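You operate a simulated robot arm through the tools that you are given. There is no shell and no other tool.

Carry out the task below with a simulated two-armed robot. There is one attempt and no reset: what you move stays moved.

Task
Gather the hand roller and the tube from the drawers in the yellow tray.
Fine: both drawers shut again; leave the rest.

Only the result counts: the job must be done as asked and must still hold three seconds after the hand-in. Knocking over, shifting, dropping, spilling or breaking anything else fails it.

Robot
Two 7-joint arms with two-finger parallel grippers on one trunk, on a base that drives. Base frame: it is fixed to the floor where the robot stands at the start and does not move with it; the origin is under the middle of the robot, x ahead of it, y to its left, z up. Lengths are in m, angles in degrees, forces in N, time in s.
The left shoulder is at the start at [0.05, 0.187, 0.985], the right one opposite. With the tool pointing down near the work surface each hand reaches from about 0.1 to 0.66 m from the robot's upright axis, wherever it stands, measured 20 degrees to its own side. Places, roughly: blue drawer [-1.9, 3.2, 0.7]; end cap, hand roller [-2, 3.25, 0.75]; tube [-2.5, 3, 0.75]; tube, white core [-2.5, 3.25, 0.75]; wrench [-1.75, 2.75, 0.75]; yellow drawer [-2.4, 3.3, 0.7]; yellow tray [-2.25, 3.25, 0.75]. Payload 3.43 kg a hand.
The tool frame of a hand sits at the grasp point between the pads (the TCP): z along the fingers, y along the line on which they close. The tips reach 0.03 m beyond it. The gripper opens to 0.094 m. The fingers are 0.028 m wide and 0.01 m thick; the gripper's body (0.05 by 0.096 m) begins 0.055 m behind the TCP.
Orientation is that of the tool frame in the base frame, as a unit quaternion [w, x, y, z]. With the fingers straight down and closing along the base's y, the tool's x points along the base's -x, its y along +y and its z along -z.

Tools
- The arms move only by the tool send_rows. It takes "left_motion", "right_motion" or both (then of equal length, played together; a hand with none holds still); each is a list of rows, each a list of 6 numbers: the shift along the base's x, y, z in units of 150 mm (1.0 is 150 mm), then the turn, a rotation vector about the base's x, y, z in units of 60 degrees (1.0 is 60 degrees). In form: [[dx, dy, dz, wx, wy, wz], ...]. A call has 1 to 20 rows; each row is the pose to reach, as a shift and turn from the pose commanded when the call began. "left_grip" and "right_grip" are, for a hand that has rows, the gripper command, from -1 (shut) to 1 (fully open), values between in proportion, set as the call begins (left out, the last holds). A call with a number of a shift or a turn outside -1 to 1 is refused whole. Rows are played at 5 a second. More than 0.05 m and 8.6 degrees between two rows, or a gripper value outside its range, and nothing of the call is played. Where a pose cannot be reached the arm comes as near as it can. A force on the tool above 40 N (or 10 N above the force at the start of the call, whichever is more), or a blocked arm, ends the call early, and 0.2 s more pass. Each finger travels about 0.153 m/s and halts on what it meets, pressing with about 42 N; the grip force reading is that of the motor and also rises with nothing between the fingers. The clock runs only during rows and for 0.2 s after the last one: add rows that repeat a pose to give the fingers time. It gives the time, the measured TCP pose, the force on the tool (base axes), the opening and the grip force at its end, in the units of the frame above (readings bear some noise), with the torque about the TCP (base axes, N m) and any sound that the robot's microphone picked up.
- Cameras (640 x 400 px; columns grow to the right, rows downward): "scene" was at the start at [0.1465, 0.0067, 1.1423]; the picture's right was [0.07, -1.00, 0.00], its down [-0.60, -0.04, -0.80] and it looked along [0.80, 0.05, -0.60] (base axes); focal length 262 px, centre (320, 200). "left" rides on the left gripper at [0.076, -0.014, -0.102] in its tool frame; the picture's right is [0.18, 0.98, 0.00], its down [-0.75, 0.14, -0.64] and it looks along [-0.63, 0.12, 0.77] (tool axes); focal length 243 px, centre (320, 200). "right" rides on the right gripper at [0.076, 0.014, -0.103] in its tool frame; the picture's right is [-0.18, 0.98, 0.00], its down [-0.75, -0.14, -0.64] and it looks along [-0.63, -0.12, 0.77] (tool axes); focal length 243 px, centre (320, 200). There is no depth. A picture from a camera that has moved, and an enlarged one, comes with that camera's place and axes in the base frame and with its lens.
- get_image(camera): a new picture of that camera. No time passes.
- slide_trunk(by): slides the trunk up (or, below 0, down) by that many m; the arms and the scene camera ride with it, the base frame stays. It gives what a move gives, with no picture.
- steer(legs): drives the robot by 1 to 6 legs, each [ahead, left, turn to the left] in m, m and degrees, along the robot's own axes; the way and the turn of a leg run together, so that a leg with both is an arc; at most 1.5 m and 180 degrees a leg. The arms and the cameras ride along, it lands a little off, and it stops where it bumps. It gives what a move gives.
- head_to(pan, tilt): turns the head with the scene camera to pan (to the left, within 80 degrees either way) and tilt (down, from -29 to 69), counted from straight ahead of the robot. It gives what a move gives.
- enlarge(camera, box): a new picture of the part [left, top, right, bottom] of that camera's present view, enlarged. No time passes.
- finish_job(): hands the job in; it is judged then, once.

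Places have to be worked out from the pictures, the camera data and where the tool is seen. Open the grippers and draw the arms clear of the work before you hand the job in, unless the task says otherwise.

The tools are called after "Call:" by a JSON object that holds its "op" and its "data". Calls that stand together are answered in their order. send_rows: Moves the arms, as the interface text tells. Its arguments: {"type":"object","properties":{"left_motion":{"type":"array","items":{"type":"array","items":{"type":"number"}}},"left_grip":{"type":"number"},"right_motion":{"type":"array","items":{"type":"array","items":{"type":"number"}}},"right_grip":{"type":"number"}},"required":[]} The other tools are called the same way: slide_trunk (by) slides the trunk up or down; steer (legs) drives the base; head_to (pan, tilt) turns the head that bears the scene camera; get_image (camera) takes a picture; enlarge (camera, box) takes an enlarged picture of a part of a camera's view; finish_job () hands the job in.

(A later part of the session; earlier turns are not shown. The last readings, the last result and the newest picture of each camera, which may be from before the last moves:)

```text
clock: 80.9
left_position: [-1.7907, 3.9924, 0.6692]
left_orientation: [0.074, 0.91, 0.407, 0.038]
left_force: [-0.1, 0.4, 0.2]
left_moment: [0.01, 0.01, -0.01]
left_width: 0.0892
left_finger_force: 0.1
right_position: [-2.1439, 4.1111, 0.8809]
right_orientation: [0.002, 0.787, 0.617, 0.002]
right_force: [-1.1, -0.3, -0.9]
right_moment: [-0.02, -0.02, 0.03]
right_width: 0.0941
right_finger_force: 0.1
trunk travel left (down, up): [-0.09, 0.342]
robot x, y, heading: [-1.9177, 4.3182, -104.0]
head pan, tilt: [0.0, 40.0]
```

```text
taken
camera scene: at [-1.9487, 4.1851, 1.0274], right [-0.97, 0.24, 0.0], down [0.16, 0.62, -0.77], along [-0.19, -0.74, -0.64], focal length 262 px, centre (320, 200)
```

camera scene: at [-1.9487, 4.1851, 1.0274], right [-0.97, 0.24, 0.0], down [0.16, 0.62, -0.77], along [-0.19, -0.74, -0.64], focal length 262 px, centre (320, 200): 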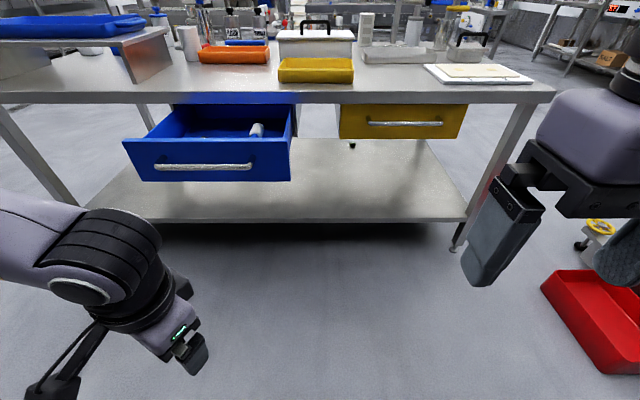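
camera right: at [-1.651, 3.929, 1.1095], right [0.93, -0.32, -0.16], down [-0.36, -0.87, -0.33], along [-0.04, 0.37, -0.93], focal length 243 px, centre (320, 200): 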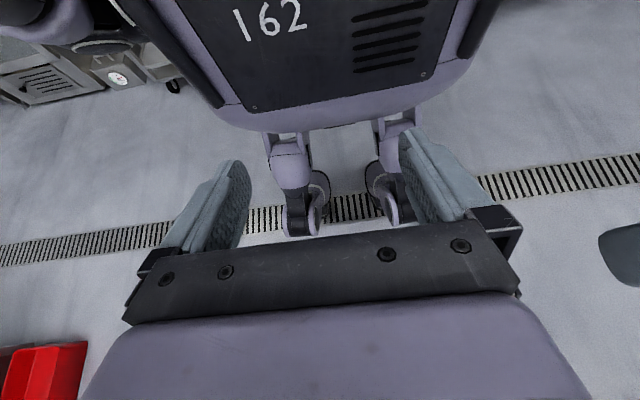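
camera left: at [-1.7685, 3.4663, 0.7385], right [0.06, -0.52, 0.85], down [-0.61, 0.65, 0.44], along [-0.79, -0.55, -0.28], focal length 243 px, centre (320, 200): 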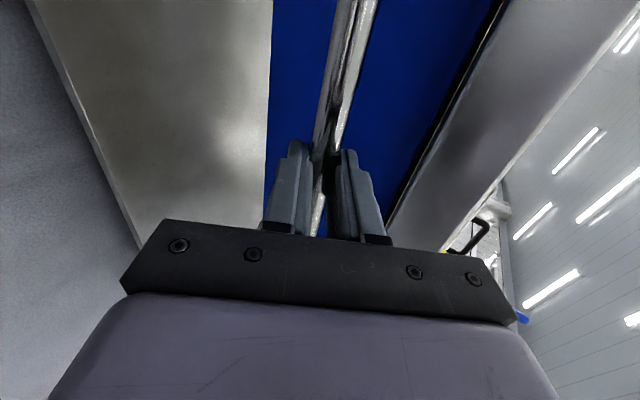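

The left hand is low and still partly yawed. I finish the rotation to match the pointing-down pose and raise it.

Call:
{"op": "send_rows", "data": {"left_motion": [[0, 0, 0.2, 0.017, 0.036, 0.116], [0, 0, 0.4, 0.034, 0.073, 0.232], [0, 0, 0.6, 0.05, 0.11, 0.349], [0, 0, 0.8, 0.067, 0.146, 0.465], [0, 0, 1.0, 0.067, 0.146, 0.465]]}}

Call:
{"op": "send_rows", "data": {"left_motion": [[-0.05, -0.2, 0.1, 0, 0, 0], [-0.1, -0.4, 0.2, 0, 0, 0]]}}

Call:
{"op": "get_image", "data": {"camera": "scene"}}

```text
clock: 82.1
left_position: [-1.7899, 3.9911, 0.8192]
left_orientation: [0.001, 0.787, 0.616, -0.001]
left_force: [-0.5, -0.1, 0.6]
left_moment: [0.01, 0.04, -0.03]
left_width: 0.089
left_finger_force: 0.1
right_position: [-2.1435, 4.1108, 0.882]
right_orientation: [0.002, 0.787, 0.617, 0.001]
right_force: [1.2, 0.0, -0.2]
right_moment: [-0.02, 0.0, -0.01]
right_width: 0.0938
right_finger_force: 0.0
trunk travel left (down, up): [-0.09, 0.342]
robot x, y, heading: [-1.9182, 4.3258, -104.1]
head pan, tilt: [0.0, 40.0]
```

```text
clock: 82.7
left_position: [-1.8048, 3.9324, 0.851]
left_orientation: [0.001, 0.789, 0.615, -0.001]
left_force: [0.5, 0.1, -1.1]
left_moment: [0.0, -0.04, 0.04]
left_width: 0.0893
left_finger_force: 0.1
right_position: [-2.1436, 4.1107, 0.8823]
right_orientation: [0.001, 0.788, 0.616, 0.002]
right_force: [0.1, 0.2, -0.2]
right_moment: [0.01, -0.01, -0.03]
right_width: 0.094
right_finger_force: 0.1
trunk travel left (down, up): [-0.09, 0.342]
robot x, y, heading: [-1.9154, 4.3207, -104.3]
head pan, tilt: [0.0, 40.0]
```

```text
taken
camera scene: at [-1.9487, 4.1852, 1.0273], right [-0.97, 0.24, 0.0], down [0.16, 0.62, -0.77], along [-0.19, -0.74, -0.64], focal length 262 px, centre (320, 200)
```

scene: 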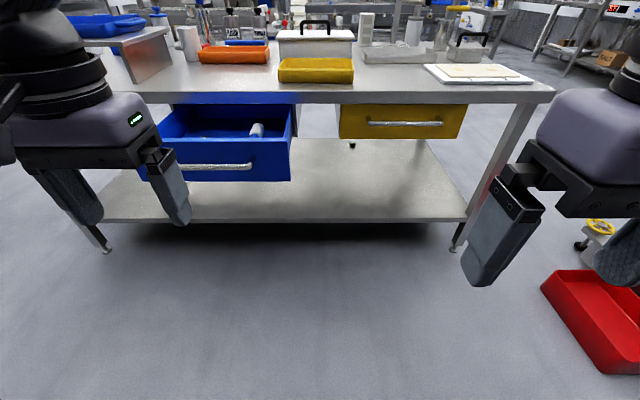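

Both hands point down, well above the drawer. I drive ahead 0.28 m to bring the drawer's inside under the left hand.

Call:
{"op": "steer", "data": {"legs": [[0.28, 0, 0]]}}

Call:
{"op": "head_to", "data": {"pan": 10, "tilt": 50}}

Call:
{"op": "get_image", "data": {"camera": "scene"}}

Call:
{"op": "get_image", "data": {"camera": "left"}}

```text
clock: 84.6
left_position: [-1.8699, 3.6638, 0.8495]
left_orientation: [0.001, 0.787, 0.616, -0.001]
left_force: [0.1, 0.0, -0.2]
left_moment: [0.01, 0.02, 0.02]
left_width: 0.0894
left_finger_force: 0.0
right_position: [-2.2092, 3.8431, 0.8815]
right_orientation: [0.001, 0.787, 0.617, 0.002]
right_force: [0.0, -0.4, -0.3]
right_moment: [-0.02, 0.01, -0.01]
right_width: 0.094
right_finger_force: 0.0
trunk travel left (down, up): [-0.09, 0.342]
robot x, y, heading: [-1.9844, 4.0577, -103.8]
head pan, tilt: [0.0, 40.0]
```

```text
clock: 85.3
left_position: [-1.8711, 3.6645, 0.8499]
left_orientation: [0.002, 0.787, 0.617, -0.002]
left_force: [0.1, -0.7, 0.0]
left_moment: [-0.01, -0.01, 0.01]
left_width: 0.0892
left_finger_force: 0.0
right_position: [-2.2079, 3.8425, 0.8811]
right_orientation: [0.001, 0.787, 0.618, 0.001]
right_force: [-1.0, 0.3, 0.3]
right_moment: [-0.02, -0.01, -0.01]
right_width: 0.0941
right_finger_force: 0.0
trunk travel left (down, up): [-0.09, 0.342]
robot x, y, heading: [-1.9813, 4.0538, -103.9]
head pan, tilt: [10.0, 50.0]
```

```text
taken
camera scene: at [-1.9997, 3.923, 1.0132], right [-1.0, 0.07, 0.0], down [0.05, 0.76, -0.64], along [-0.04, -0.64, -0.77], focal length 262 px, centre (320, 200)
```

scene: 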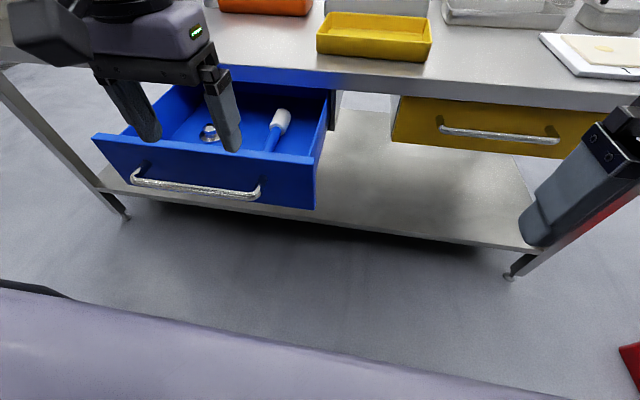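

```text
taken
camera left: at [-1.8658, 3.7414, 0.9532], right [1.0, -0.06, 0.0], down [-0.04, -0.76, 0.64], along [-0.04, -0.64, -0.76], focal length 243 px, centre (320, 200)
```

left: 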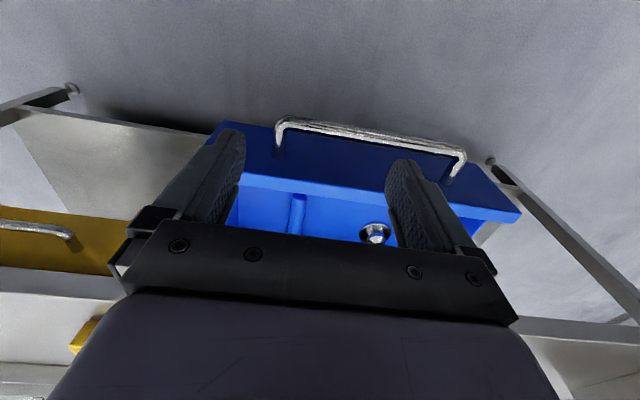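

I enlarge the scene view of the drawer to measure the roller.

Call:
{"op": "enlarge", "data": {"camera": "scene", "box": [190, 70, 350, 170]}}

Call:
{"op": "enlarge", "data": {"camera": "left", "box": [220, 150, 420, 275]}}

```text
4.00 times, centred on (270, 120) of scene
camera zoom: at [-1.9997, 3.923, 1.0132], right [-1.0, 0.07, 0.0], down [0.05, 0.76, -0.64], along [-0.04, -0.64, -0.77], focal length 1048 px, centre (520, 520)
```

zoom: 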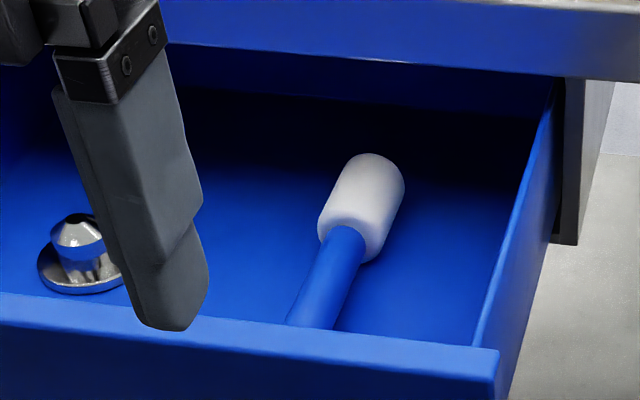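

```text
3.20 times, centred on (320, 212) of left
camera zoom: at [-1.8658, 3.7414, 0.9532], right [1.0, -0.06, 0.0], down [-0.04, -0.76, 0.64], along [-0.04, -0.64, -0.76], focal length 776 px, centre (320, 160)
```

zoom: 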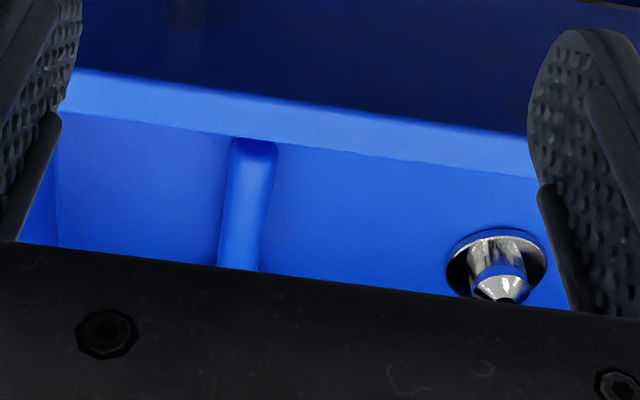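

Roller handle estimated at 0.54–0.62 ahead, 0.205 left, axis z≈0.655, lying nearly straight along my forward direction. I move the left hand over it at height, then look.

Call:
{"op": "send_rows", "data": {"left_motion": [[-0.07, -0.28, 0, 0, 0, 0], [-0.14, -0.56, 0, 0, 0, 0], [-0.21, -0.84, 0, 0, 0, 0]], "left_grip": 0.6}}

Call:
{"op": "send_rows", "data": {"left_motion": [[-0.06, -0.25, 0, 0, 0, 0], [-0.12, -0.5, 0, 0, 0, 0], [-0.185, -0.745, -0.2, 0, 0, 0]]}}

Call:
{"op": "get_image", "data": {"camera": "left"}}

Call:
{"op": "get_image", "data": {"camera": "scene"}}

```text
clock: 86.1
left_position: [-1.9011, 3.5376, 0.849]
left_orientation: [0.001, 0.788, 0.615, -0.001]
left_force: [-0.1, 0.2, 0.4]
left_moment: [0.01, 0.01, 0.02]
left_width: 0.075
left_finger_force: 0.0
right_position: [-2.2087, 3.8424, 0.8811]
right_orientation: [0.002, 0.787, 0.617, 0.001]
right_force: [0.6, -1.4, -0.1]
right_moment: [0.01, -0.02, -0.02]
right_width: 0.0942
right_finger_force: 0.0
trunk travel left (down, up): [-0.09, 0.342]
robot x, y, heading: [-1.9818, 4.0547, -103.7]
head pan, tilt: [10.0, 50.0]
```

```text
clock: 86.9
left_position: [-1.9279, 3.4259, 0.8189]
left_orientation: [0.002, 0.788, 0.615, -0.001]
left_force: [0.8, -0.4, 1.0]
left_moment: [-0.02, -0.01, 0.0]
left_width: 0.0753
left_finger_force: 0.0
right_position: [-2.2109, 3.8429, 0.881]
right_orientation: [0.002, 0.787, 0.617, 0.001]
right_force: [1.1, 1.0, 0.8]
right_moment: [-0.03, 0.04, -0.03]
right_width: 0.0939
right_finger_force: 0.0
trunk travel left (down, up): [-0.09, 0.342]
robot x, y, heading: [-1.9793, 4.0553, -104.1]
head pan, tilt: [10.0, 50.0]
```

```text
taken
camera left: at [-1.9224, 3.5023, 0.9213], right [1.0, -0.06, 0.0], down [-0.05, -0.76, 0.65], along [-0.04, -0.64, -0.76], focal length 243 px, centre (320, 200)
```

left: 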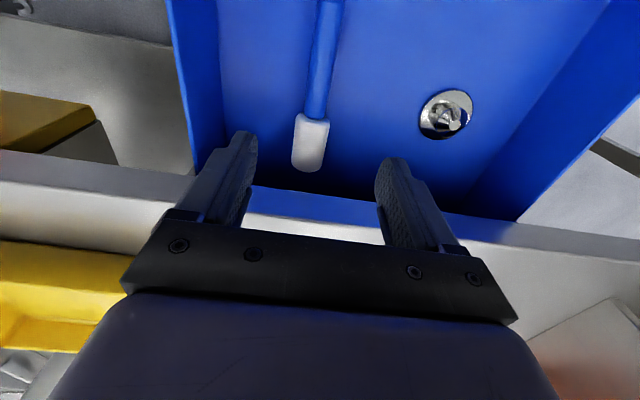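

```text
taken
camera scene: at [-1.9998, 3.9231, 1.0132], right [-1.0, 0.07, 0.0], down [0.05, 0.76, -0.64], along [-0.04, -0.64, -0.77], focal length 262 px, centre (320, 200)
```

scene: 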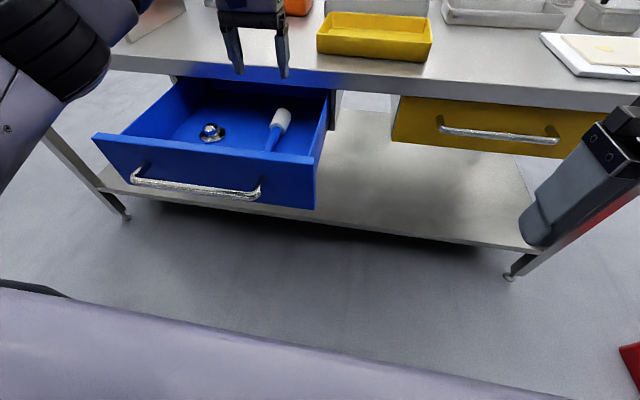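

The handle is nearly centred under the fingers, with its axis at z≈0.64. I shift 1 cm forward and descend over it.

Call:
{"op": "send_rows", "data": {"left_motion": [[-0.03, -0.065, -0.25, 0, 0, 0], [-0.03, -0.065, -0.5, 0, 0, 0], [-0.03, -0.065, -0.75, 0, 0, 0], [-0.03, -0.065, -0.85, 0, 0, 0]]}}

Call:
{"op": "get_image", "data": {"camera": "left"}}

Call:
{"op": "enlarge", "data": {"camera": "scene", "box": [160, 60, 340, 172]}}

```text
clock: 87.9
left_position: [-1.9326, 3.4159, 0.6921]
left_orientation: [0.001, 0.787, 0.617, -0.001]
left_force: [0.4, -1.0, -0.3]
left_moment: [0.0, 0.02, 0.02]
left_width: 0.0751
left_finger_force: 0.0
right_position: [-2.2093, 3.8416, 0.8813]
right_orientation: [0.002, 0.786, 0.618, 0.001]
right_force: [-1.3, -0.2, -1.1]
right_moment: [-0.01, 0.02, -0.02]
right_width: 0.0938
right_finger_force: 0.1
trunk travel left (down, up): [-0.09, 0.342]
robot x, y, heading: [-1.984, 4.054, -103.9]
head pan, tilt: [10.0, 50.0]
```

```text
taken
camera left: at [-1.9283, 3.4943, 0.795], right [1.0, -0.06, 0.0], down [-0.04, -0.76, 0.64], along [-0.04, -0.64, -0.76], focal length 243 px, centre (320, 200)
```

left: 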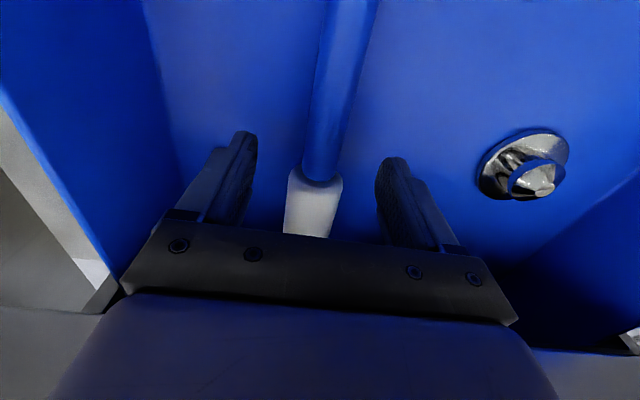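

```text
3.56 times, centred on (250, 116) of scene
camera zoom: at [-1.9997, 3.923, 1.0132], right [-1.0, 0.07, 0.0], down [0.05, 0.76, -0.64], along [-0.04, -0.64, -0.77], focal length 931 px, centre (569, 499)
```

zoom: 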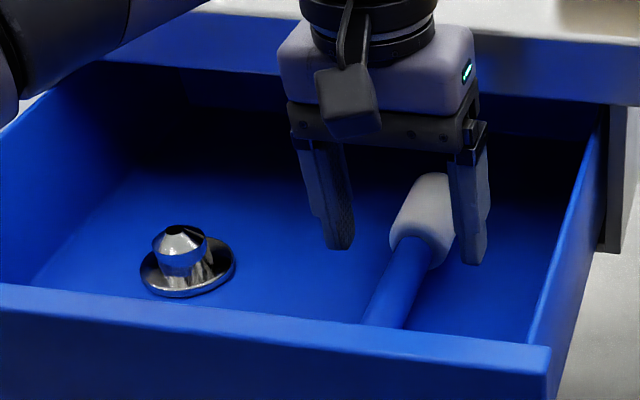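

Aligned: the handle is between the fingers with the head just ahead. I descend the last 36 mm gently.

Call:
{"op": "send_rows", "data": {"left_motion": [[0, 0, -0.08, 0, 0, 0], [0, 0, -0.16, 0, 0, 0], [0, 0, -0.24, 0, 0, 0], [0, 0, -0.24, 0, 0, 0]]}}

Call:
{"op": "get_image", "data": {"camera": "left"}}

```text
clock: 88.9
left_position: [-1.9335, 3.4174, 0.6625]
left_orientation: [0.003, 0.788, 0.616, -0.004]
left_force: [4.2, -3.1, 30.2]
left_moment: [0.41, 0.0, -0.48]
left_width: 0.0751
left_finger_force: 0.0
right_position: [-2.2104, 3.8439, 0.8843]
right_orientation: [0.003, 0.786, 0.618, 0.0]
right_force: [-0.4, 0.0, 0.0]
right_moment: [0.02, 0.0, 0.01]
right_width: 0.0941
right_finger_force: 0.0
trunk travel left (down, up): [-0.09, 0.342]
robot x, y, heading: [-1.9812, 4.0546, -103.9]
head pan, tilt: [10.0, 50.0]
```

```text
taken
camera left: at [-1.9289, 3.4953, 0.7639], right [1.0, -0.06, 0.0], down [-0.04, -0.76, 0.65], along [-0.04, -0.65, -0.76], focal length 243 px, centre (320, 200)
```

left: 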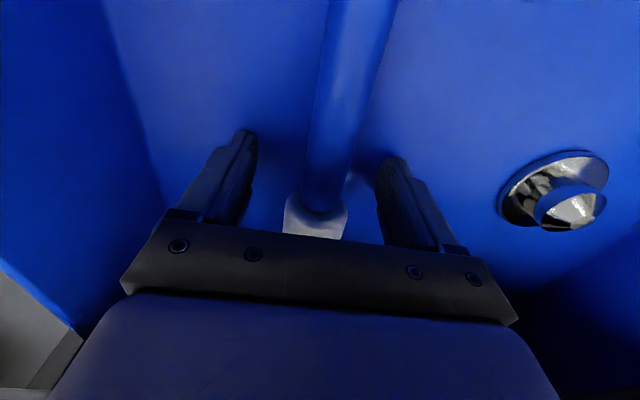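

The fingertips touch the drawer floor (z≈0.632). I lift 6 mm and close on the handle.

Call:
{"op": "send_rows", "data": {"left_motion": [[0, 0, 0.08, 0, 0, 0], [0, 0, 0.08, 0, 0, 0]]}}

Call:
{"op": "send_rows", "data": {"left_motion": [[0, 0, 0, 0, 0, 0], [0, 0, 0, 0, 0, 0], [0, 0, 0, 0, 0, 0], [0, 0, 0, 0, 0, 0]], "left_grip": -1}}

Call:
{"op": "get_image", "data": {"camera": "left"}}

```text
clock: 89.5
left_position: [-1.9352, 3.4179, 0.6669]
left_orientation: [0.001, 0.788, 0.616, 0.0]
left_force: [-0.3, -0.3, 0.2]
left_moment: [0.0, -0.03, 0.04]
left_width: 0.0752
left_finger_force: 0.1
right_position: [-2.2099, 3.8421, 0.881]
right_orientation: [0.001, 0.787, 0.617, 0.001]
right_force: [0.6, -0.1, -0.7]
right_moment: [-0.03, 0.01, 0.01]
right_width: 0.094
right_finger_force: 0.0
trunk travel left (down, up): [-0.09, 0.342]
robot x, y, heading: [-1.9799, 4.0529, -103.8]
head pan, tilt: [10.0, 50.0]
```

```text
clock: 90.5
left_position: [-1.9341, 3.4174, 0.6675]
left_orientation: [0.001, 0.788, 0.616, -0.001]
left_force: [0.4, -0.9, 0.5]
left_moment: [0.03, -0.05, 0.03]
left_width: 0.0221
left_finger_force: 41.7
right_position: [-2.21, 3.8418, 0.881]
right_orientation: [0.001, 0.787, 0.617, 0.001]
right_force: [0.0, 0.1, -0.2]
right_moment: [0.0, 0.02, 0.0]
right_width: 0.0936
right_finger_force: 0.1
trunk travel left (down, up): [-0.09, 0.342]
robot x, y, heading: [-1.9823, 4.0519, -103.8]
head pan, tilt: [10.0, 50.0]
```

```text
taken
camera left: at [-1.9297, 3.495, 0.7706], right [1.0, -0.06, 0.0], down [-0.04, -0.76, 0.64], along [-0.04, -0.64, -0.76], focal length 243 px, centre (320, 200)
```

left: 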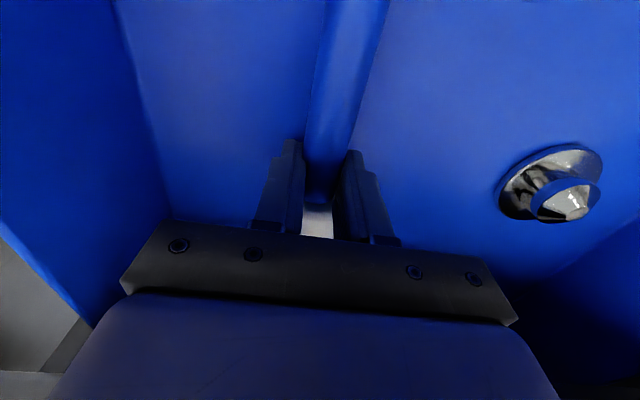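

The roller is gripped (22 mm). Its head reaches slightly under the table lip, so I lift 2 cm, draw back 4.5 cm, then lift straight up.

Call:
{"op": "send_rows", "data": {"left_motion": [[0, 0, 0.07, 0, 0, 0], [0, 0, 0.133, 0, 0, 0], [0.037, 0.145, 0.133, 0, 0, 0], [0.073, 0.291, 0.133, 0, 0, 0], [0.073, 0.291, 0.3, 0, 0, 0], [0.073, 0.291, 0.5, 0, 0, 0], [0.073, 0.291, 0.75, 0, 0, 0], [0.073, 0.291, 1.0, 0, 0, 0]]}}

Call:
{"op": "get_image", "data": {"camera": "left"}}

Call:
{"op": "get_image", "data": {"camera": "scene"}}

```text
clock: 92.3
left_position: [-1.9239, 3.4619, 0.8217]
left_orientation: [0.001, 0.788, 0.616, -0.002]
left_force: [0.3, 0.0, -0.3]
left_moment: [0.0, 0.03, -0.03]
left_width: 0.0001
left_finger_force: 33.2
right_position: [-2.2104, 3.8432, 0.8813]
right_orientation: [0.001, 0.787, 0.617, 0.0]
right_force: [-0.1, 0.0, 0.0]
right_moment: [0.0, -0.02, 0.01]
right_width: 0.0943
right_finger_force: 0.0
trunk travel left (down, up): [-0.09, 0.342]
robot x, y, heading: [-1.9819, 4.0529, -103.8]
head pan, tilt: [10.0, 50.0]
```

```text
taken
camera left: at [-1.919, 3.5392, 0.9233], right [1.0, -0.06, 0.0], down [-0.04, -0.76, 0.64], along [-0.04, -0.64, -0.76], focal length 243 px, centre (320, 200)
```

left: 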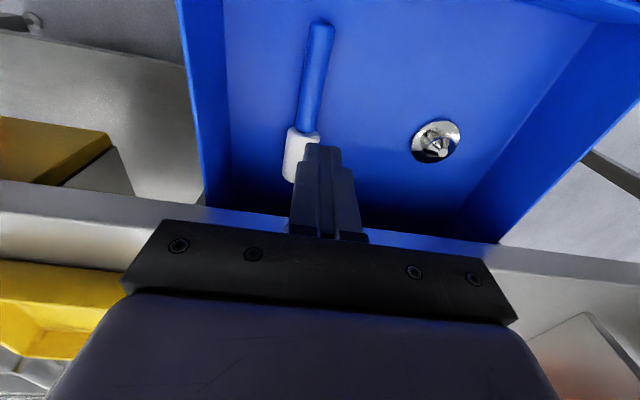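

```text
taken
camera scene: at [-1.9997, 3.923, 1.0131], right [-1.0, 0.07, 0.0], down [0.05, 0.76, -0.64], along [-0.04, -0.64, -0.77], focal length 262 px, centre (320, 200)
```

scene: 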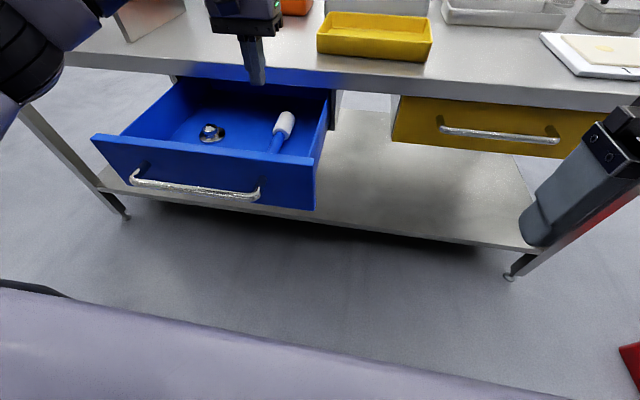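

The handle slipped out of the grip — I held it too near its top — and the roller lies in the drawer, moved about 2 cm toward me. I'll reopen, re-grip the handle with tips at the floor, drag it back clear of the lip, then take it by the head.

Call:
{"op": "send_rows", "data": {"left_motion": [[-0.054, -0.07, 0, 0, 0, 0], [-0.108, -0.145, 0, 0, 0, 0], [-0.108, -0.145, 0, 0, 0, 0], [-0.108, -0.145, -0.25, 0, 0, 0], [-0.108, -0.145, -0.5, 0, 0, 0], [-0.108, -0.145, -0.75, 0, 0, 0], [-0.108, -0.145, -0.87, 0, 0, 0]], "left_grip": 0.3}}

Call:
{"op": "get_image", "data": {"camera": "left"}}

```text
clock: 93.9
left_position: [-1.9385, 3.4383, 0.688]
left_orientation: [0.001, 0.788, 0.616, -0.001]
left_force: [-0.2, 0.1, -0.5]
left_moment: [-0.01, 0.01, -0.03]
left_width: 0.0611
left_finger_force: 0.0
right_position: [-2.2104, 3.8428, 0.8819]
right_orientation: [0.001, 0.786, 0.618, 0.001]
right_force: [0.1, 0.2, -0.4]
right_moment: [-0.03, 0.01, 0.0]
right_width: 0.094
right_finger_force: 0.0
trunk travel left (down, up): [-0.09, 0.342]
robot x, y, heading: [-1.982, 4.057, -103.7]
head pan, tilt: [10.0, 50.0]
```

```text
taken
camera left: at [-1.9336, 3.5158, 0.7905], right [1.0, -0.06, 0.0], down [-0.04, -0.76, 0.64], along [-0.04, -0.64, -0.76], focal length 243 px, centre (320, 200)
```

left: 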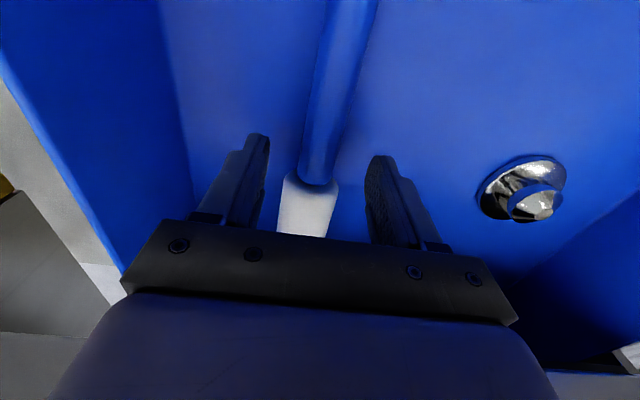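

Centred on the handle again. I lower to the floor and close.

Call:
{"op": "send_rows", "data": {"left_motion": [[0, 0, -0.09, 0, 0, 0], [0, 0, -0.175, 0, 0, 0], [0, 0, -0.175, 0, 0, 0]]}}

Call:
{"op": "send_rows", "data": {"left_motion": [[0, 0, 0, 0, 0, 0], [0, 0, 0, 0, 0, 0], [0, 0, 0, 0, 0, 0]], "left_grip": -1}}

Call:
{"op": "get_image", "data": {"camera": "left"}}

```text
clock: 94.7
left_position: [-1.9387, 3.438, 0.6621]
left_orientation: [0.001, 0.788, 0.616, -0.001]
left_force: [-1.2, -0.1, 0.4]
left_moment: [-0.03, -0.01, 0.01]
left_width: 0.061
left_finger_force: 0.1
right_position: [-2.21, 3.843, 0.8819]
right_orientation: [0.002, 0.787, 0.617, 0.001]
right_force: [-0.2, -0.2, 0.2]
right_moment: [0.02, 0.05, 0.01]
right_width: 0.0938
right_finger_force: 0.0
trunk travel left (down, up): [-0.09, 0.342]
robot x, y, heading: [-1.9791, 4.0554, -103.9]
head pan, tilt: [10.0, 50.0]
```

```text
clock: 95.5
left_position: [-1.9394, 3.4371, 0.6626]
left_orientation: [0.002, 0.787, 0.617, -0.002]
left_force: [-0.6, -0.2, 0.4]
left_moment: [0.03, -0.02, 0.0]
left_width: 0.0223
left_finger_force: 41.9
right_position: [-2.2106, 3.8421, 0.8818]
right_orientation: [0.001, 0.787, 0.617, 0.001]
right_force: [0.5, -1.8, -0.1]
right_moment: [0.0, 0.01, 0.0]
right_width: 0.0937
right_finger_force: 0.1
trunk travel left (down, up): [-0.09, 0.342]
robot x, y, heading: [-1.9803, 4.0572, -103.7]
head pan, tilt: [10.0, 50.0]
```

```text
taken
camera left: at [-1.9337, 3.5156, 0.7647], right [1.0, -0.06, 0.0], down [-0.04, -0.76, 0.64], along [-0.04, -0.64, -0.76], focal length 243 px, centre (320, 200)
```

left: 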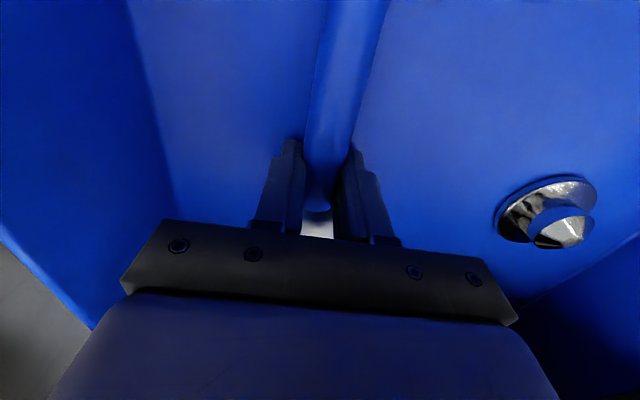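

Gripped at the floor level. I drag it back 5 cm along the drawer.

Call:
{"op": "send_rows", "data": {"left_motion": [[0.02, 0.081, 0, 0, 0, 0], [0.04, 0.162, 0, 0, 0, 0], [0.06, 0.243, 0, 0, 0, 0], [0.08, 0.324, 0, 0, 0, 0], [0.08, 0.324, 0, 0, 0, 0]]}}

Call:
{"op": "get_image", "data": {"camera": "left"}}

```text
clock: 96.7
left_position: [-1.927, 3.488, 0.6633]
left_orientation: [0.001, 0.787, 0.616, -0.001]
left_force: [-0.8, -0.4, 1.1]
left_moment: [0.0, -0.05, 0.0]
left_width: 0.0224
left_finger_force: 41.6
right_position: [-2.2104, 3.8424, 0.8816]
right_orientation: [0.002, 0.786, 0.618, 0.001]
right_force: [0.4, -1.1, 0.2]
right_moment: [-0.03, -0.01, -0.01]
right_width: 0.0941
right_finger_force: 0.2
trunk travel left (down, up): [-0.09, 0.342]
robot x, y, heading: [-1.9823, 4.0557, -103.7]
head pan, tilt: [10.0, 50.0]
```

```text
taken
camera left: at [-1.9222, 3.5648, 0.7664], right [1.0, -0.06, 0.0], down [-0.04, -0.76, 0.64], along [-0.04, -0.64, -0.76], focal length 243 px, centre (320, 200)
```

left: 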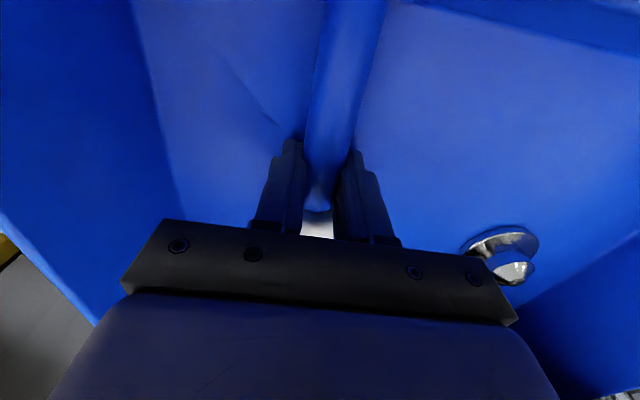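

It came along. I open and slide forward 6 cm at the same height so that the fingers straddle the head, then look.

Call:
{"op": "send_rows", "data": {"left_motion": [[0, 0, 0, 0, 0, 0], [0, 0, 0, 0, 0, 0], [-0.03, -0.105, 0, 0, 0, 0], [-0.06, -0.21, 0, 0, 0, 0], [-0.09, -0.315, 0, 0, 0, 0], [-0.12, -0.4, 0, 0, 0, 0], [-0.12, -0.4, 0, 0, 0, 0]], "left_grip": 0.6}}

Call:
{"op": "get_image", "data": {"camera": "left"}}

Call:
{"op": "enlarge", "data": {"camera": "scene", "box": [160, 60, 340, 172]}}

```text
clock: 98.3
left_position: [-1.9455, 3.4272, 0.6625]
left_orientation: [0.001, 0.788, 0.616, -0.002]
left_force: [-0.7, 0.6, 0.1]
left_moment: [0.02, 0.01, -0.01]
left_width: 0.0752
left_finger_force: 0.1
right_position: [-2.2095, 3.8426, 0.8819]
right_orientation: [0.002, 0.788, 0.616, 0.001]
right_force: [0.3, -0.9, 0.6]
right_moment: [-0.04, 0.05, -0.01]
right_width: 0.0941
right_finger_force: 0.0
trunk travel left (down, up): [-0.09, 0.342]
robot x, y, heading: [-1.9816, 4.0561, -104.1]
head pan, tilt: [10.0, 50.0]
```

```text
taken
camera left: at [-1.941, 3.5045, 0.765], right [1.0, -0.06, 0.0], down [-0.04, -0.76, 0.64], along [-0.04, -0.64, -0.76], focal length 243 px, centre (320, 200)
```

left: 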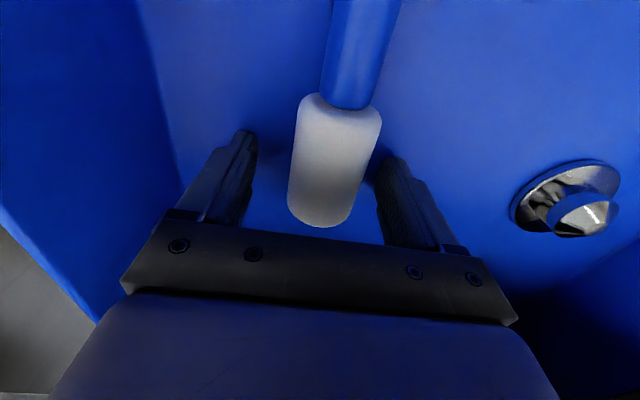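

```text
3.56 times, centred on (250, 116) of scene
camera zoom: at [-1.9997, 3.923, 1.0132], right [-1.0, 0.07, 0.0], down [0.05, 0.76, -0.64], along [-0.04, -0.64, -0.77], focal length 931 px, centre (569, 499)
```

zoom: 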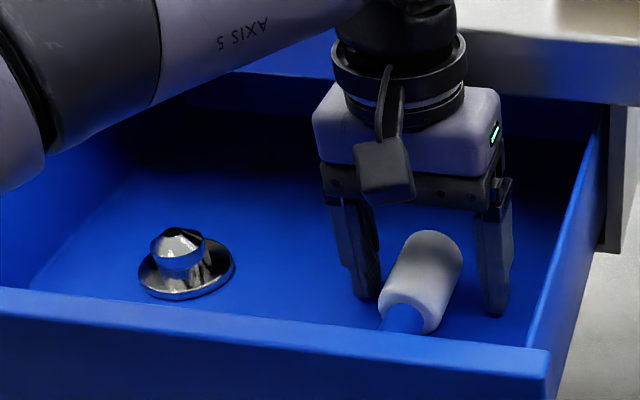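

The white head is between the fingers, near its centre. I close on it.

Call:
{"op": "send_rows", "data": {"left_motion": [[0.01, 0.03, -0.01, 0, 0, 0], [0.01, 0.03, -0.01, 0, 0, 0], [0.01, 0.03, -0.01, 0, 0, 0], [0.01, 0.03, -0.01, 0, 0, 0]], "left_grip": -1}}

Call:
{"op": "send_rows", "data": {"left_motion": [[0, 0, 0.05, 0, 0, 0], [0, 0, 0.1, 0, 0, 0], [0, 0, 0.15, 0, 0, 0], [0, 0, 0.2, 0, 0, 0], [0, 0, 0.2, 0, 0, 0]]}}

Call:
{"op": "get_image", "data": {"camera": "left"}}

Call:
{"op": "enlarge", "data": {"camera": "scene", "box": [160, 60, 340, 172]}}

```text
clock: 99.3
left_position: [-1.9449, 3.4308, 0.6636]
left_orientation: [0.002, 0.788, 0.616, -0.001]
left_force: [-0.1, -0.3, 11.4]
left_moment: [0.05, 0.0, -0.01]
left_width: 0.0382
left_finger_force: 41.9
right_position: [-2.2096, 3.843, 0.8823]
right_orientation: [0.001, 0.787, 0.617, 0.001]
right_force: [-0.3, -1.1, 0.3]
right_moment: [-0.05, 0.01, -0.03]
right_width: 0.0939
right_finger_force: 0.1
trunk travel left (down, up): [-0.09, 0.342]
robot x, y, heading: [-1.9798, 4.0548, -103.9]
head pan, tilt: [10.0, 50.0]
```

```text
clock: 100.5
left_position: [-1.9433, 3.4309, 0.6906]
left_orientation: [0.001, 0.788, 0.616, -0.002]
left_force: [0.2, -0.5, -0.3]
left_moment: [-0.03, 0.0, -0.01]
left_width: 0.0381
left_finger_force: 42.0
right_position: [-2.2101, 3.843, 0.8813]
right_orientation: [0.001, 0.787, 0.617, 0.0]
right_force: [0.2, -0.1, 0.6]
right_moment: [0.03, -0.01, -0.01]
right_width: 0.0938
right_finger_force: 0.1
trunk travel left (down, up): [-0.09, 0.342]
robot x, y, heading: [-1.9844, 4.0577, -103.8]
head pan, tilt: [10.0, 50.0]
```

```text
taken
camera left: at [-1.9391, 3.5082, 0.7932], right [1.0, -0.06, 0.0], down [-0.04, -0.76, 0.64], along [-0.04, -0.64, -0.76], focal length 243 px, centre (320, 200)
```

left: 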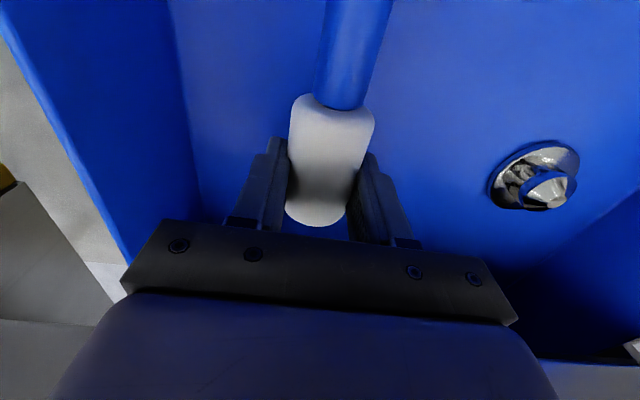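

```text
3.56 times, centred on (250, 116) of scene
camera zoom: at [-1.9997, 3.9229, 1.0132], right [-1.0, 0.07, 0.0], down [0.05, 0.76, -0.64], along [-0.04, -0.64, -0.77], focal length 931 px, centre (569, 499)
```

zoom: 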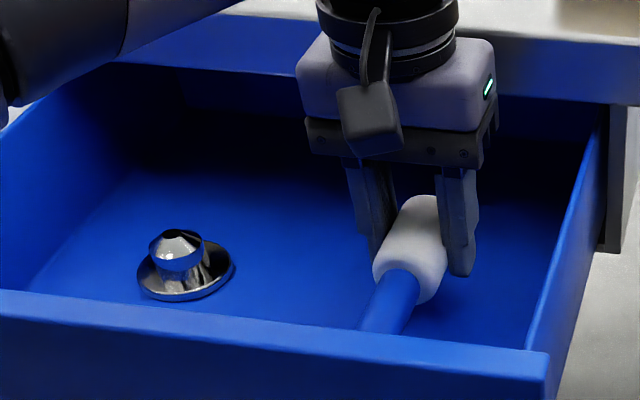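

The roller is held firmly by the head (38 mm). I lift straight up 15 cm and check.

Call:
{"op": "send_rows", "data": {"left_motion": [[0, 0, 0.2, 0, 0, 0], [0, 0, 0.4, 0, 0, 0], [0, 0, 0.6, 0, 0, 0], [0, 0, 0.8, 0, 0, 0], [0, 0, 1.0, 0, 0, 0]]}}

Call:
{"op": "get_image", "data": {"camera": "left"}}

Call:
{"op": "get_image", "data": {"camera": "scene"}}

```text
clock: 101.7
left_position: [-1.9432, 3.4284, 0.8397]
left_orientation: [0.001, 0.787, 0.617, -0.001]
left_force: [-0.2, 0.1, -1.5]
left_moment: [-0.03, 0.0, 0.0]
left_width: 0.0379
left_finger_force: 42.4
right_position: [-2.2085, 3.8431, 0.882]
right_orientation: [0.001, 0.787, 0.617, 0.002]
right_force: [-0.4, -0.4, -0.1]
right_moment: [-0.01, -0.02, -0.03]
right_width: 0.0937
right_finger_force: 0.0
trunk travel left (down, up): [-0.09, 0.342]
robot x, y, heading: [-1.983, 4.0536, -103.8]
head pan, tilt: [10.0, 50.0]
```

```text
taken
camera left: at [-1.9384, 3.5074, 0.9421], right [1.0, -0.06, 0.0], down [-0.04, -0.76, 0.64], along [-0.04, -0.64, -0.76], focal length 243 px, centre (320, 200)
```

left: 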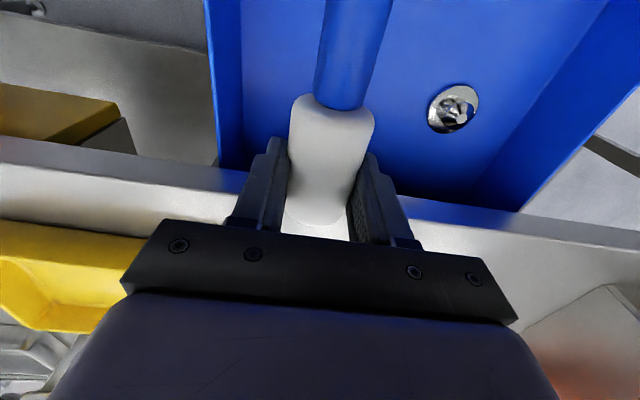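

```text
taken
camera scene: at [-1.9997, 3.9229, 1.0131], right [-1.0, 0.07, 0.0], down [0.05, 0.76, -0.64], along [-0.04, -0.64, -0.77], focal length 262 px, centre (320, 200)
```

scene: 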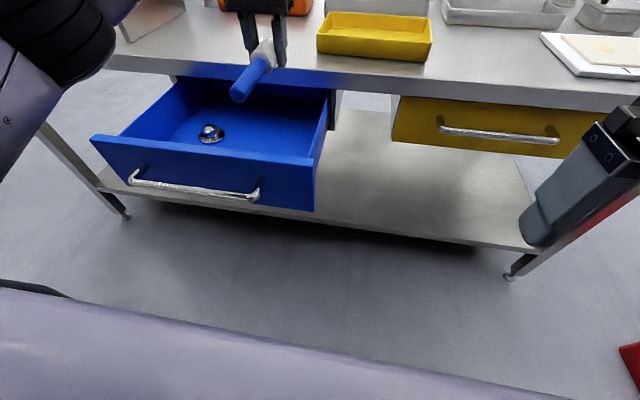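

The roller hangs clear of the drawer. To shut the blue drawer I'll push its bar with the right hand; I first shift the base 0.12 m left so the right hand reaches it comfortably.

Call:
{"op": "steer", "data": {"legs": [[0, 0.12, 0]]}}

Call:
{"op": "get_image", "data": {"camera": "scene"}}

```text
clock: 103.4
left_position: [-1.8276, 3.4011, 0.8388]
left_orientation: [0.0, 0.787, 0.617, -0.002]
left_force: [1.3, -0.1, -0.7]
left_moment: [-0.06, 0.01, 0.02]
left_width: 0.0379
left_finger_force: 41.9
right_position: [-2.0936, 3.8141, 0.8816]
right_orientation: [0.001, 0.787, 0.617, 0.001]
right_force: [0.6, 0.1, -0.8]
right_moment: [0.02, 0.01, 0.01]
right_width: 0.0941
right_finger_force: 0.1
trunk travel left (down, up): [-0.09, 0.342]
robot x, y, heading: [-1.8682, 4.0251, -103.7]
head pan, tilt: [10.0, 50.0]
```

```text
taken
camera scene: at [-1.8842, 3.8945, 1.0132], right [-1.0, 0.07, 0.0], down [0.05, 0.76, -0.64], along [-0.04, -0.64, -0.77], focal length 262 px, centre (320, 200)
```

scene: 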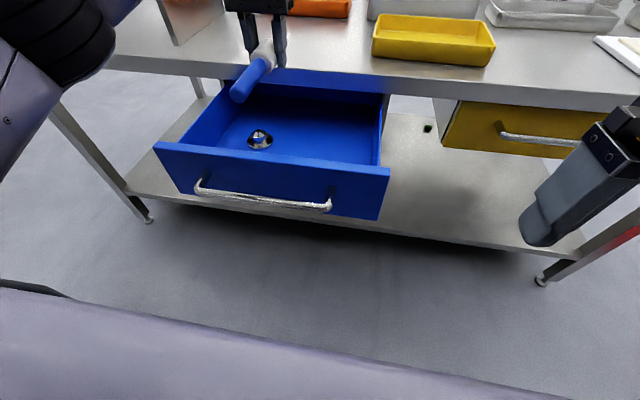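

The bar now spans 0.05–0.27 left at 0.385 ahead. I close the right gripper and bring it in front of the bar's right half.

Call:
{"op": "send_rows", "data": {"right_motion": [[0.27, -0.067, 0, 0, 0, 0], [0.54, -0.133, 0, 0, 0, 0], [0.81, -0.2, 0, 0, 0, 0]], "right_grip": -1}}

Call:
{"op": "send_rows", "data": {"right_motion": [[0.23, -0.18, 0, 0, 0, 0], [0.46, -0.365, 0, 0, 0, 0], [0.69, -0.547, -0.1, 0, 0, 0], [0.69, -0.547, -0.35, 0, 0, 0]]}}

Call:
{"op": "get_image", "data": {"camera": "scene"}}

Call:
{"op": "get_image", "data": {"camera": "right"}}

```text
clock: 104.2
left_position: [-1.8272, 3.4008, 0.8388]
left_orientation: [0.001, 0.787, 0.617, -0.002]
left_force: [0.3, -0.1, -1.7]
left_moment: [-0.05, 0.04, -0.02]
left_width: 0.038
left_finger_force: 41.7
right_position: [-1.971, 3.7847, 0.8794]
right_orientation: [0.001, 0.787, 0.617, 0.002]
right_force: [-0.3, -0.7, 0.0]
right_moment: [0.0, 0.03, 0.01]
right_width: 0.0003
right_finger_force: 33.0
trunk travel left (down, up): [-0.09, 0.342]
robot x, y, heading: [-1.8695, 4.0235, -104.1]
head pan, tilt: [10.0, 50.0]
```

```text
clock: 105.2
left_position: [-1.8277, 3.4019, 0.8386]
left_orientation: [0.001, 0.787, 0.617, -0.002]
left_force: [0.0, -0.8, -0.7]
left_moment: [-0.05, -0.03, 0.0]
left_width: 0.0379
left_finger_force: 42.6
right_position: [-1.8688, 3.7021, 0.8281]
right_orientation: [0.0, 0.786, 0.618, 0.0]
right_force: [0.1, 0.4, -0.2]
right_moment: [-0.03, 0.0, -0.03]
right_width: 0.0001
right_finger_force: 32.8
trunk travel left (down, up): [-0.09, 0.342]
robot x, y, heading: [-1.8629, 4.0271, -103.8]
head pan, tilt: [10.0, 50.0]
```

```text
taken
camera scene: at [-1.8841, 3.8945, 1.0132], right [-1.0, 0.07, 0.0], down [0.05, 0.76, -0.64], along [-0.04, -0.64, -0.77], focal length 262 px, centre (320, 200)
```

scene: 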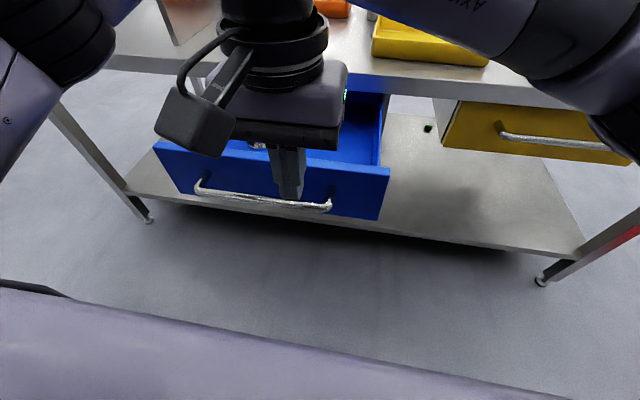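

```text
taken
camera right: at [-1.8372, 3.7728, 0.9306], right [0.91, -0.41, 0.0], down [-0.32, -0.7, 0.64], along [-0.26, -0.59, -0.77], focal length 243 px, centre (320, 200)
```

right: 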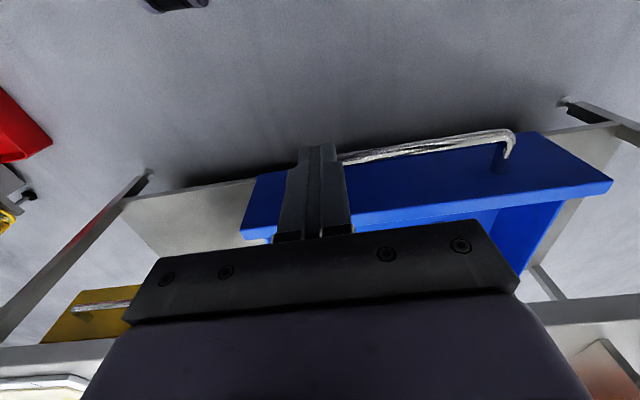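

The right fingers are just in front of the bar. I lower them to bar height and meanwhile move the roller-holding left hand 10 cm aside to keep the hands apart.

Call:
{"op": "send_rows", "data": {"right_motion": [[0, 0, -0.23, 0, 0, 0], [0, 0, -0.46, 0, 0, 0], [0, 0, -0.7, 0, 0, 0], [0, 0, -0.93, 0, 0, 0]], "left_motion": [[0.16, -0.04, 0.08, 0, 0, 0], [0.32, -0.08, 0.16, 0, 0, 0], [0.48, -0.12, 0.24, 0, 0, 0], [0.65, -0.16, 0.3, 0, 0, 0]]}}

Call:
{"op": "get_image", "data": {"camera": "right"}}

Call:
{"op": "get_image", "data": {"camera": "scene"}}

```text
clock: 106.2
left_position: [-1.7294, 3.3776, 0.8848]
left_orientation: [0.002, 0.787, 0.616, 0.0]
left_force: [-0.3, 0.9, -0.8]
left_moment: [-0.06, 0.02, -0.02]
left_width: 0.0377
left_finger_force: 42.1
right_position: [-1.8706, 3.7004, 0.6892]
right_orientation: [0.002, 0.787, 0.617, 0.0]
right_force: [0.2, -0.2, -0.2]
right_moment: [0.01, -0.01, -0.02]
right_width: 0.0001
right_finger_force: 33.4
trunk travel left (down, up): [-0.09, 0.342]
robot x, y, heading: [-1.8657, 4.0285, -103.7]
head pan, tilt: [10.0, 50.0]
```

```text
taken
camera right: at [-1.8397, 3.7717, 0.7911], right [0.91, -0.41, 0.0], down [-0.32, -0.7, 0.64], along [-0.26, -0.59, -0.77], focal length 243 px, centre (320, 200)
```

right: 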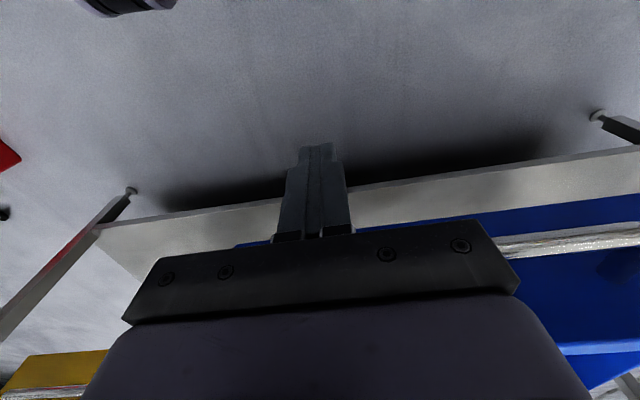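

```text
taken
camera scene: at [-1.8841, 3.8945, 1.0132], right [-1.0, 0.07, 0.0], down [0.05, 0.76, -0.64], along [-0.04, -0.64, -0.77], focal length 262 px, centre (320, 200)
```

scene: 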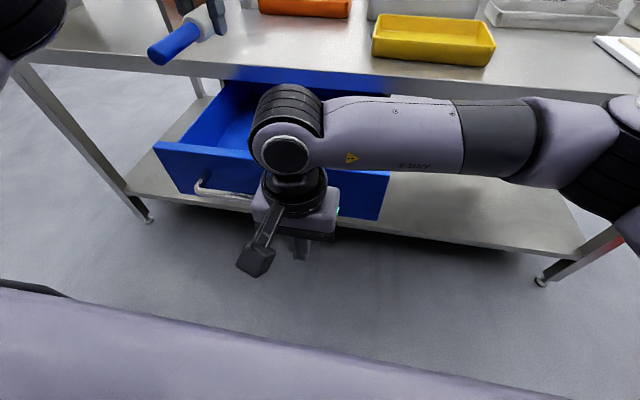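

Fingers are at bar height in front of it. I push forward 0.15 m.

Call:
{"op": "send_rows", "data": {"right_motion": [[-0.04, -0.16, 0, 0, 0, 0], [-0.08, -0.32, 0, 0, 0, 0], [-0.12, -0.48, 0, 0, 0, 0], [-0.16, -0.65, 0, 0, 0, 0], [-0.2, -0.81, 0, 0, 0, 0], [-0.24, -0.97, 0, 0, 0, 0]]}}

Call:
{"op": "get_image", "data": {"camera": "scene"}}

```text
clock: 107.6
left_position: [-1.731, 3.3786, 0.8838]
left_orientation: [0.002, 0.787, 0.617, -0.002]
left_force: [0.1, 0.3, -1.7]
left_moment: [-0.04, 0.0, 0.0]
left_width: 0.0379
left_finger_force: 42.0
right_position: [-1.9057, 3.5564, 0.6894]
right_orientation: [0.002, 0.786, 0.618, 0.001]
right_force: [0.3, 0.9, 0.4]
right_moment: [0.02, -0.02, -0.02]
right_width: 0.0
right_finger_force: 33.2
trunk travel left (down, up): [-0.09, 0.342]
robot x, y, heading: [-1.865, 4.0238, -103.7]
head pan, tilt: [10.0, 50.0]
```

```text
taken
camera scene: at [-1.8842, 3.8944, 1.0132], right [-1.0, 0.07, 0.0], down [0.05, 0.76, -0.64], along [-0.04, -0.64, -0.77], focal length 262 px, centre (320, 200)
```

scene: 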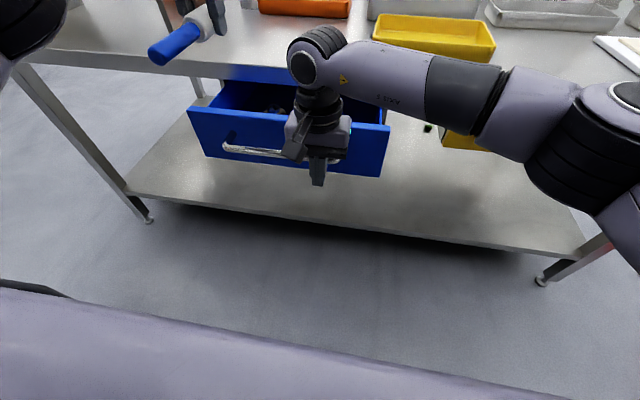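

The drawer slides shut smoothly. I continue 0.135 m.

Call:
{"op": "send_rows", "data": {"right_motion": [[-0.04, -0.16, 0, 0, 0, 0], [-0.08, -0.32, 0, 0, 0, 0], [-0.12, -0.48, 0, 0, 0, 0], [-0.16, -0.65, 0, 0, 0, 0], [-0.19, -0.77, 0, 0, 0, 0], [-0.215, -0.87, 0, 0, 0, 0]]}}

Call:
{"op": "get_image", "data": {"camera": "scene"}}

```text
clock: 109.2
left_position: [-1.7299, 3.3781, 0.8846]
left_orientation: [0.002, 0.787, 0.617, -0.001]
left_force: [0.4, 0.1, -2.0]
left_moment: [-0.04, -0.02, 0.0]
left_width: 0.0377
left_finger_force: 42.1
right_position: [-1.9764, 3.4693, 0.6873]
right_orientation: [0.007, 0.802, 0.598, -0.002]
right_force: [-1.0, 0.9, 0.1]
right_moment: [0.0, 0.02, 0.0]
right_width: 0.0
right_finger_force: 33.4
right hand out of reach, approached as far as the arm can: row 3, 4, 5, 6
trunk travel left (down, up): [-0.09, 0.342]
robot x, y, heading: [-1.8651, 4.0244, -104.0]
head pan, tilt: [10.0, 50.0]
stopped in row 6 (right hand): the arm was blocked; the commanded pose is now the measured one
```

```text
taken
camera scene: at [-1.8843, 3.8945, 1.0132], right [-1.0, 0.07, 0.0], down [0.05, 0.76, -0.64], along [-0.04, -0.64, -0.77], focal length 262 px, centre (320, 200)
```

scene: 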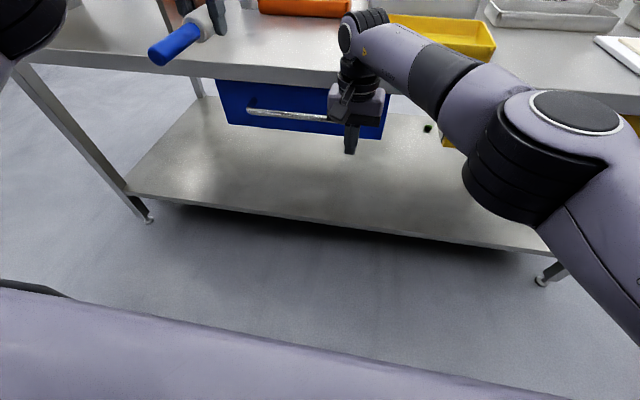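

The right hand reached its limit and drifted sideways. I enlarge to see how far the drawer is still open.

Call:
{"op": "enlarge", "data": {"camera": "scene", "box": [210, 60, 410, 160]}}

Call:
{"op": "get_image", "data": {"camera": "left"}}

```text
3.20 times, centred on (310, 110) of scene
camera zoom: at [-1.8843, 3.8945, 1.0132], right [-1.0, 0.07, 0.0], down [0.05, 0.76, -0.64], along [-0.04, -0.64, -0.77], focal length 838 px, centre (352, 488)
```

zoom: 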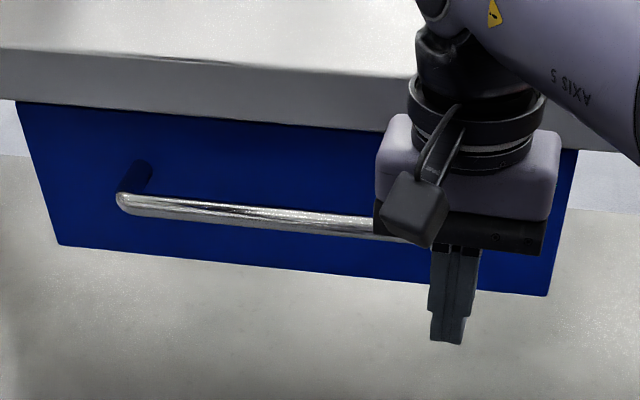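

```text
taken
camera left: at [-1.7255, 3.456, 0.9866], right [1.0, -0.06, 0.0], down [-0.04, -0.76, 0.65], along [-0.04, -0.64, -0.76], focal length 243 px, centre (320, 200)
```

left: 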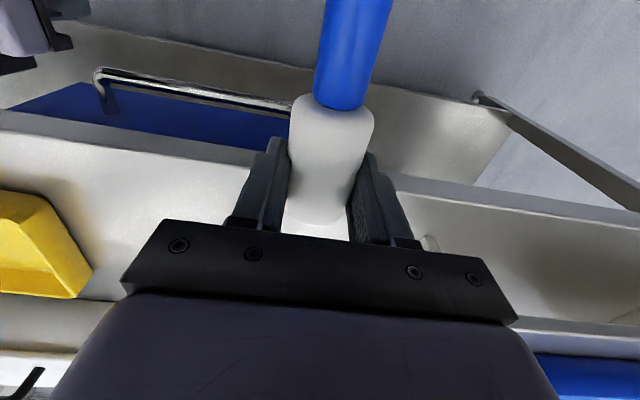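

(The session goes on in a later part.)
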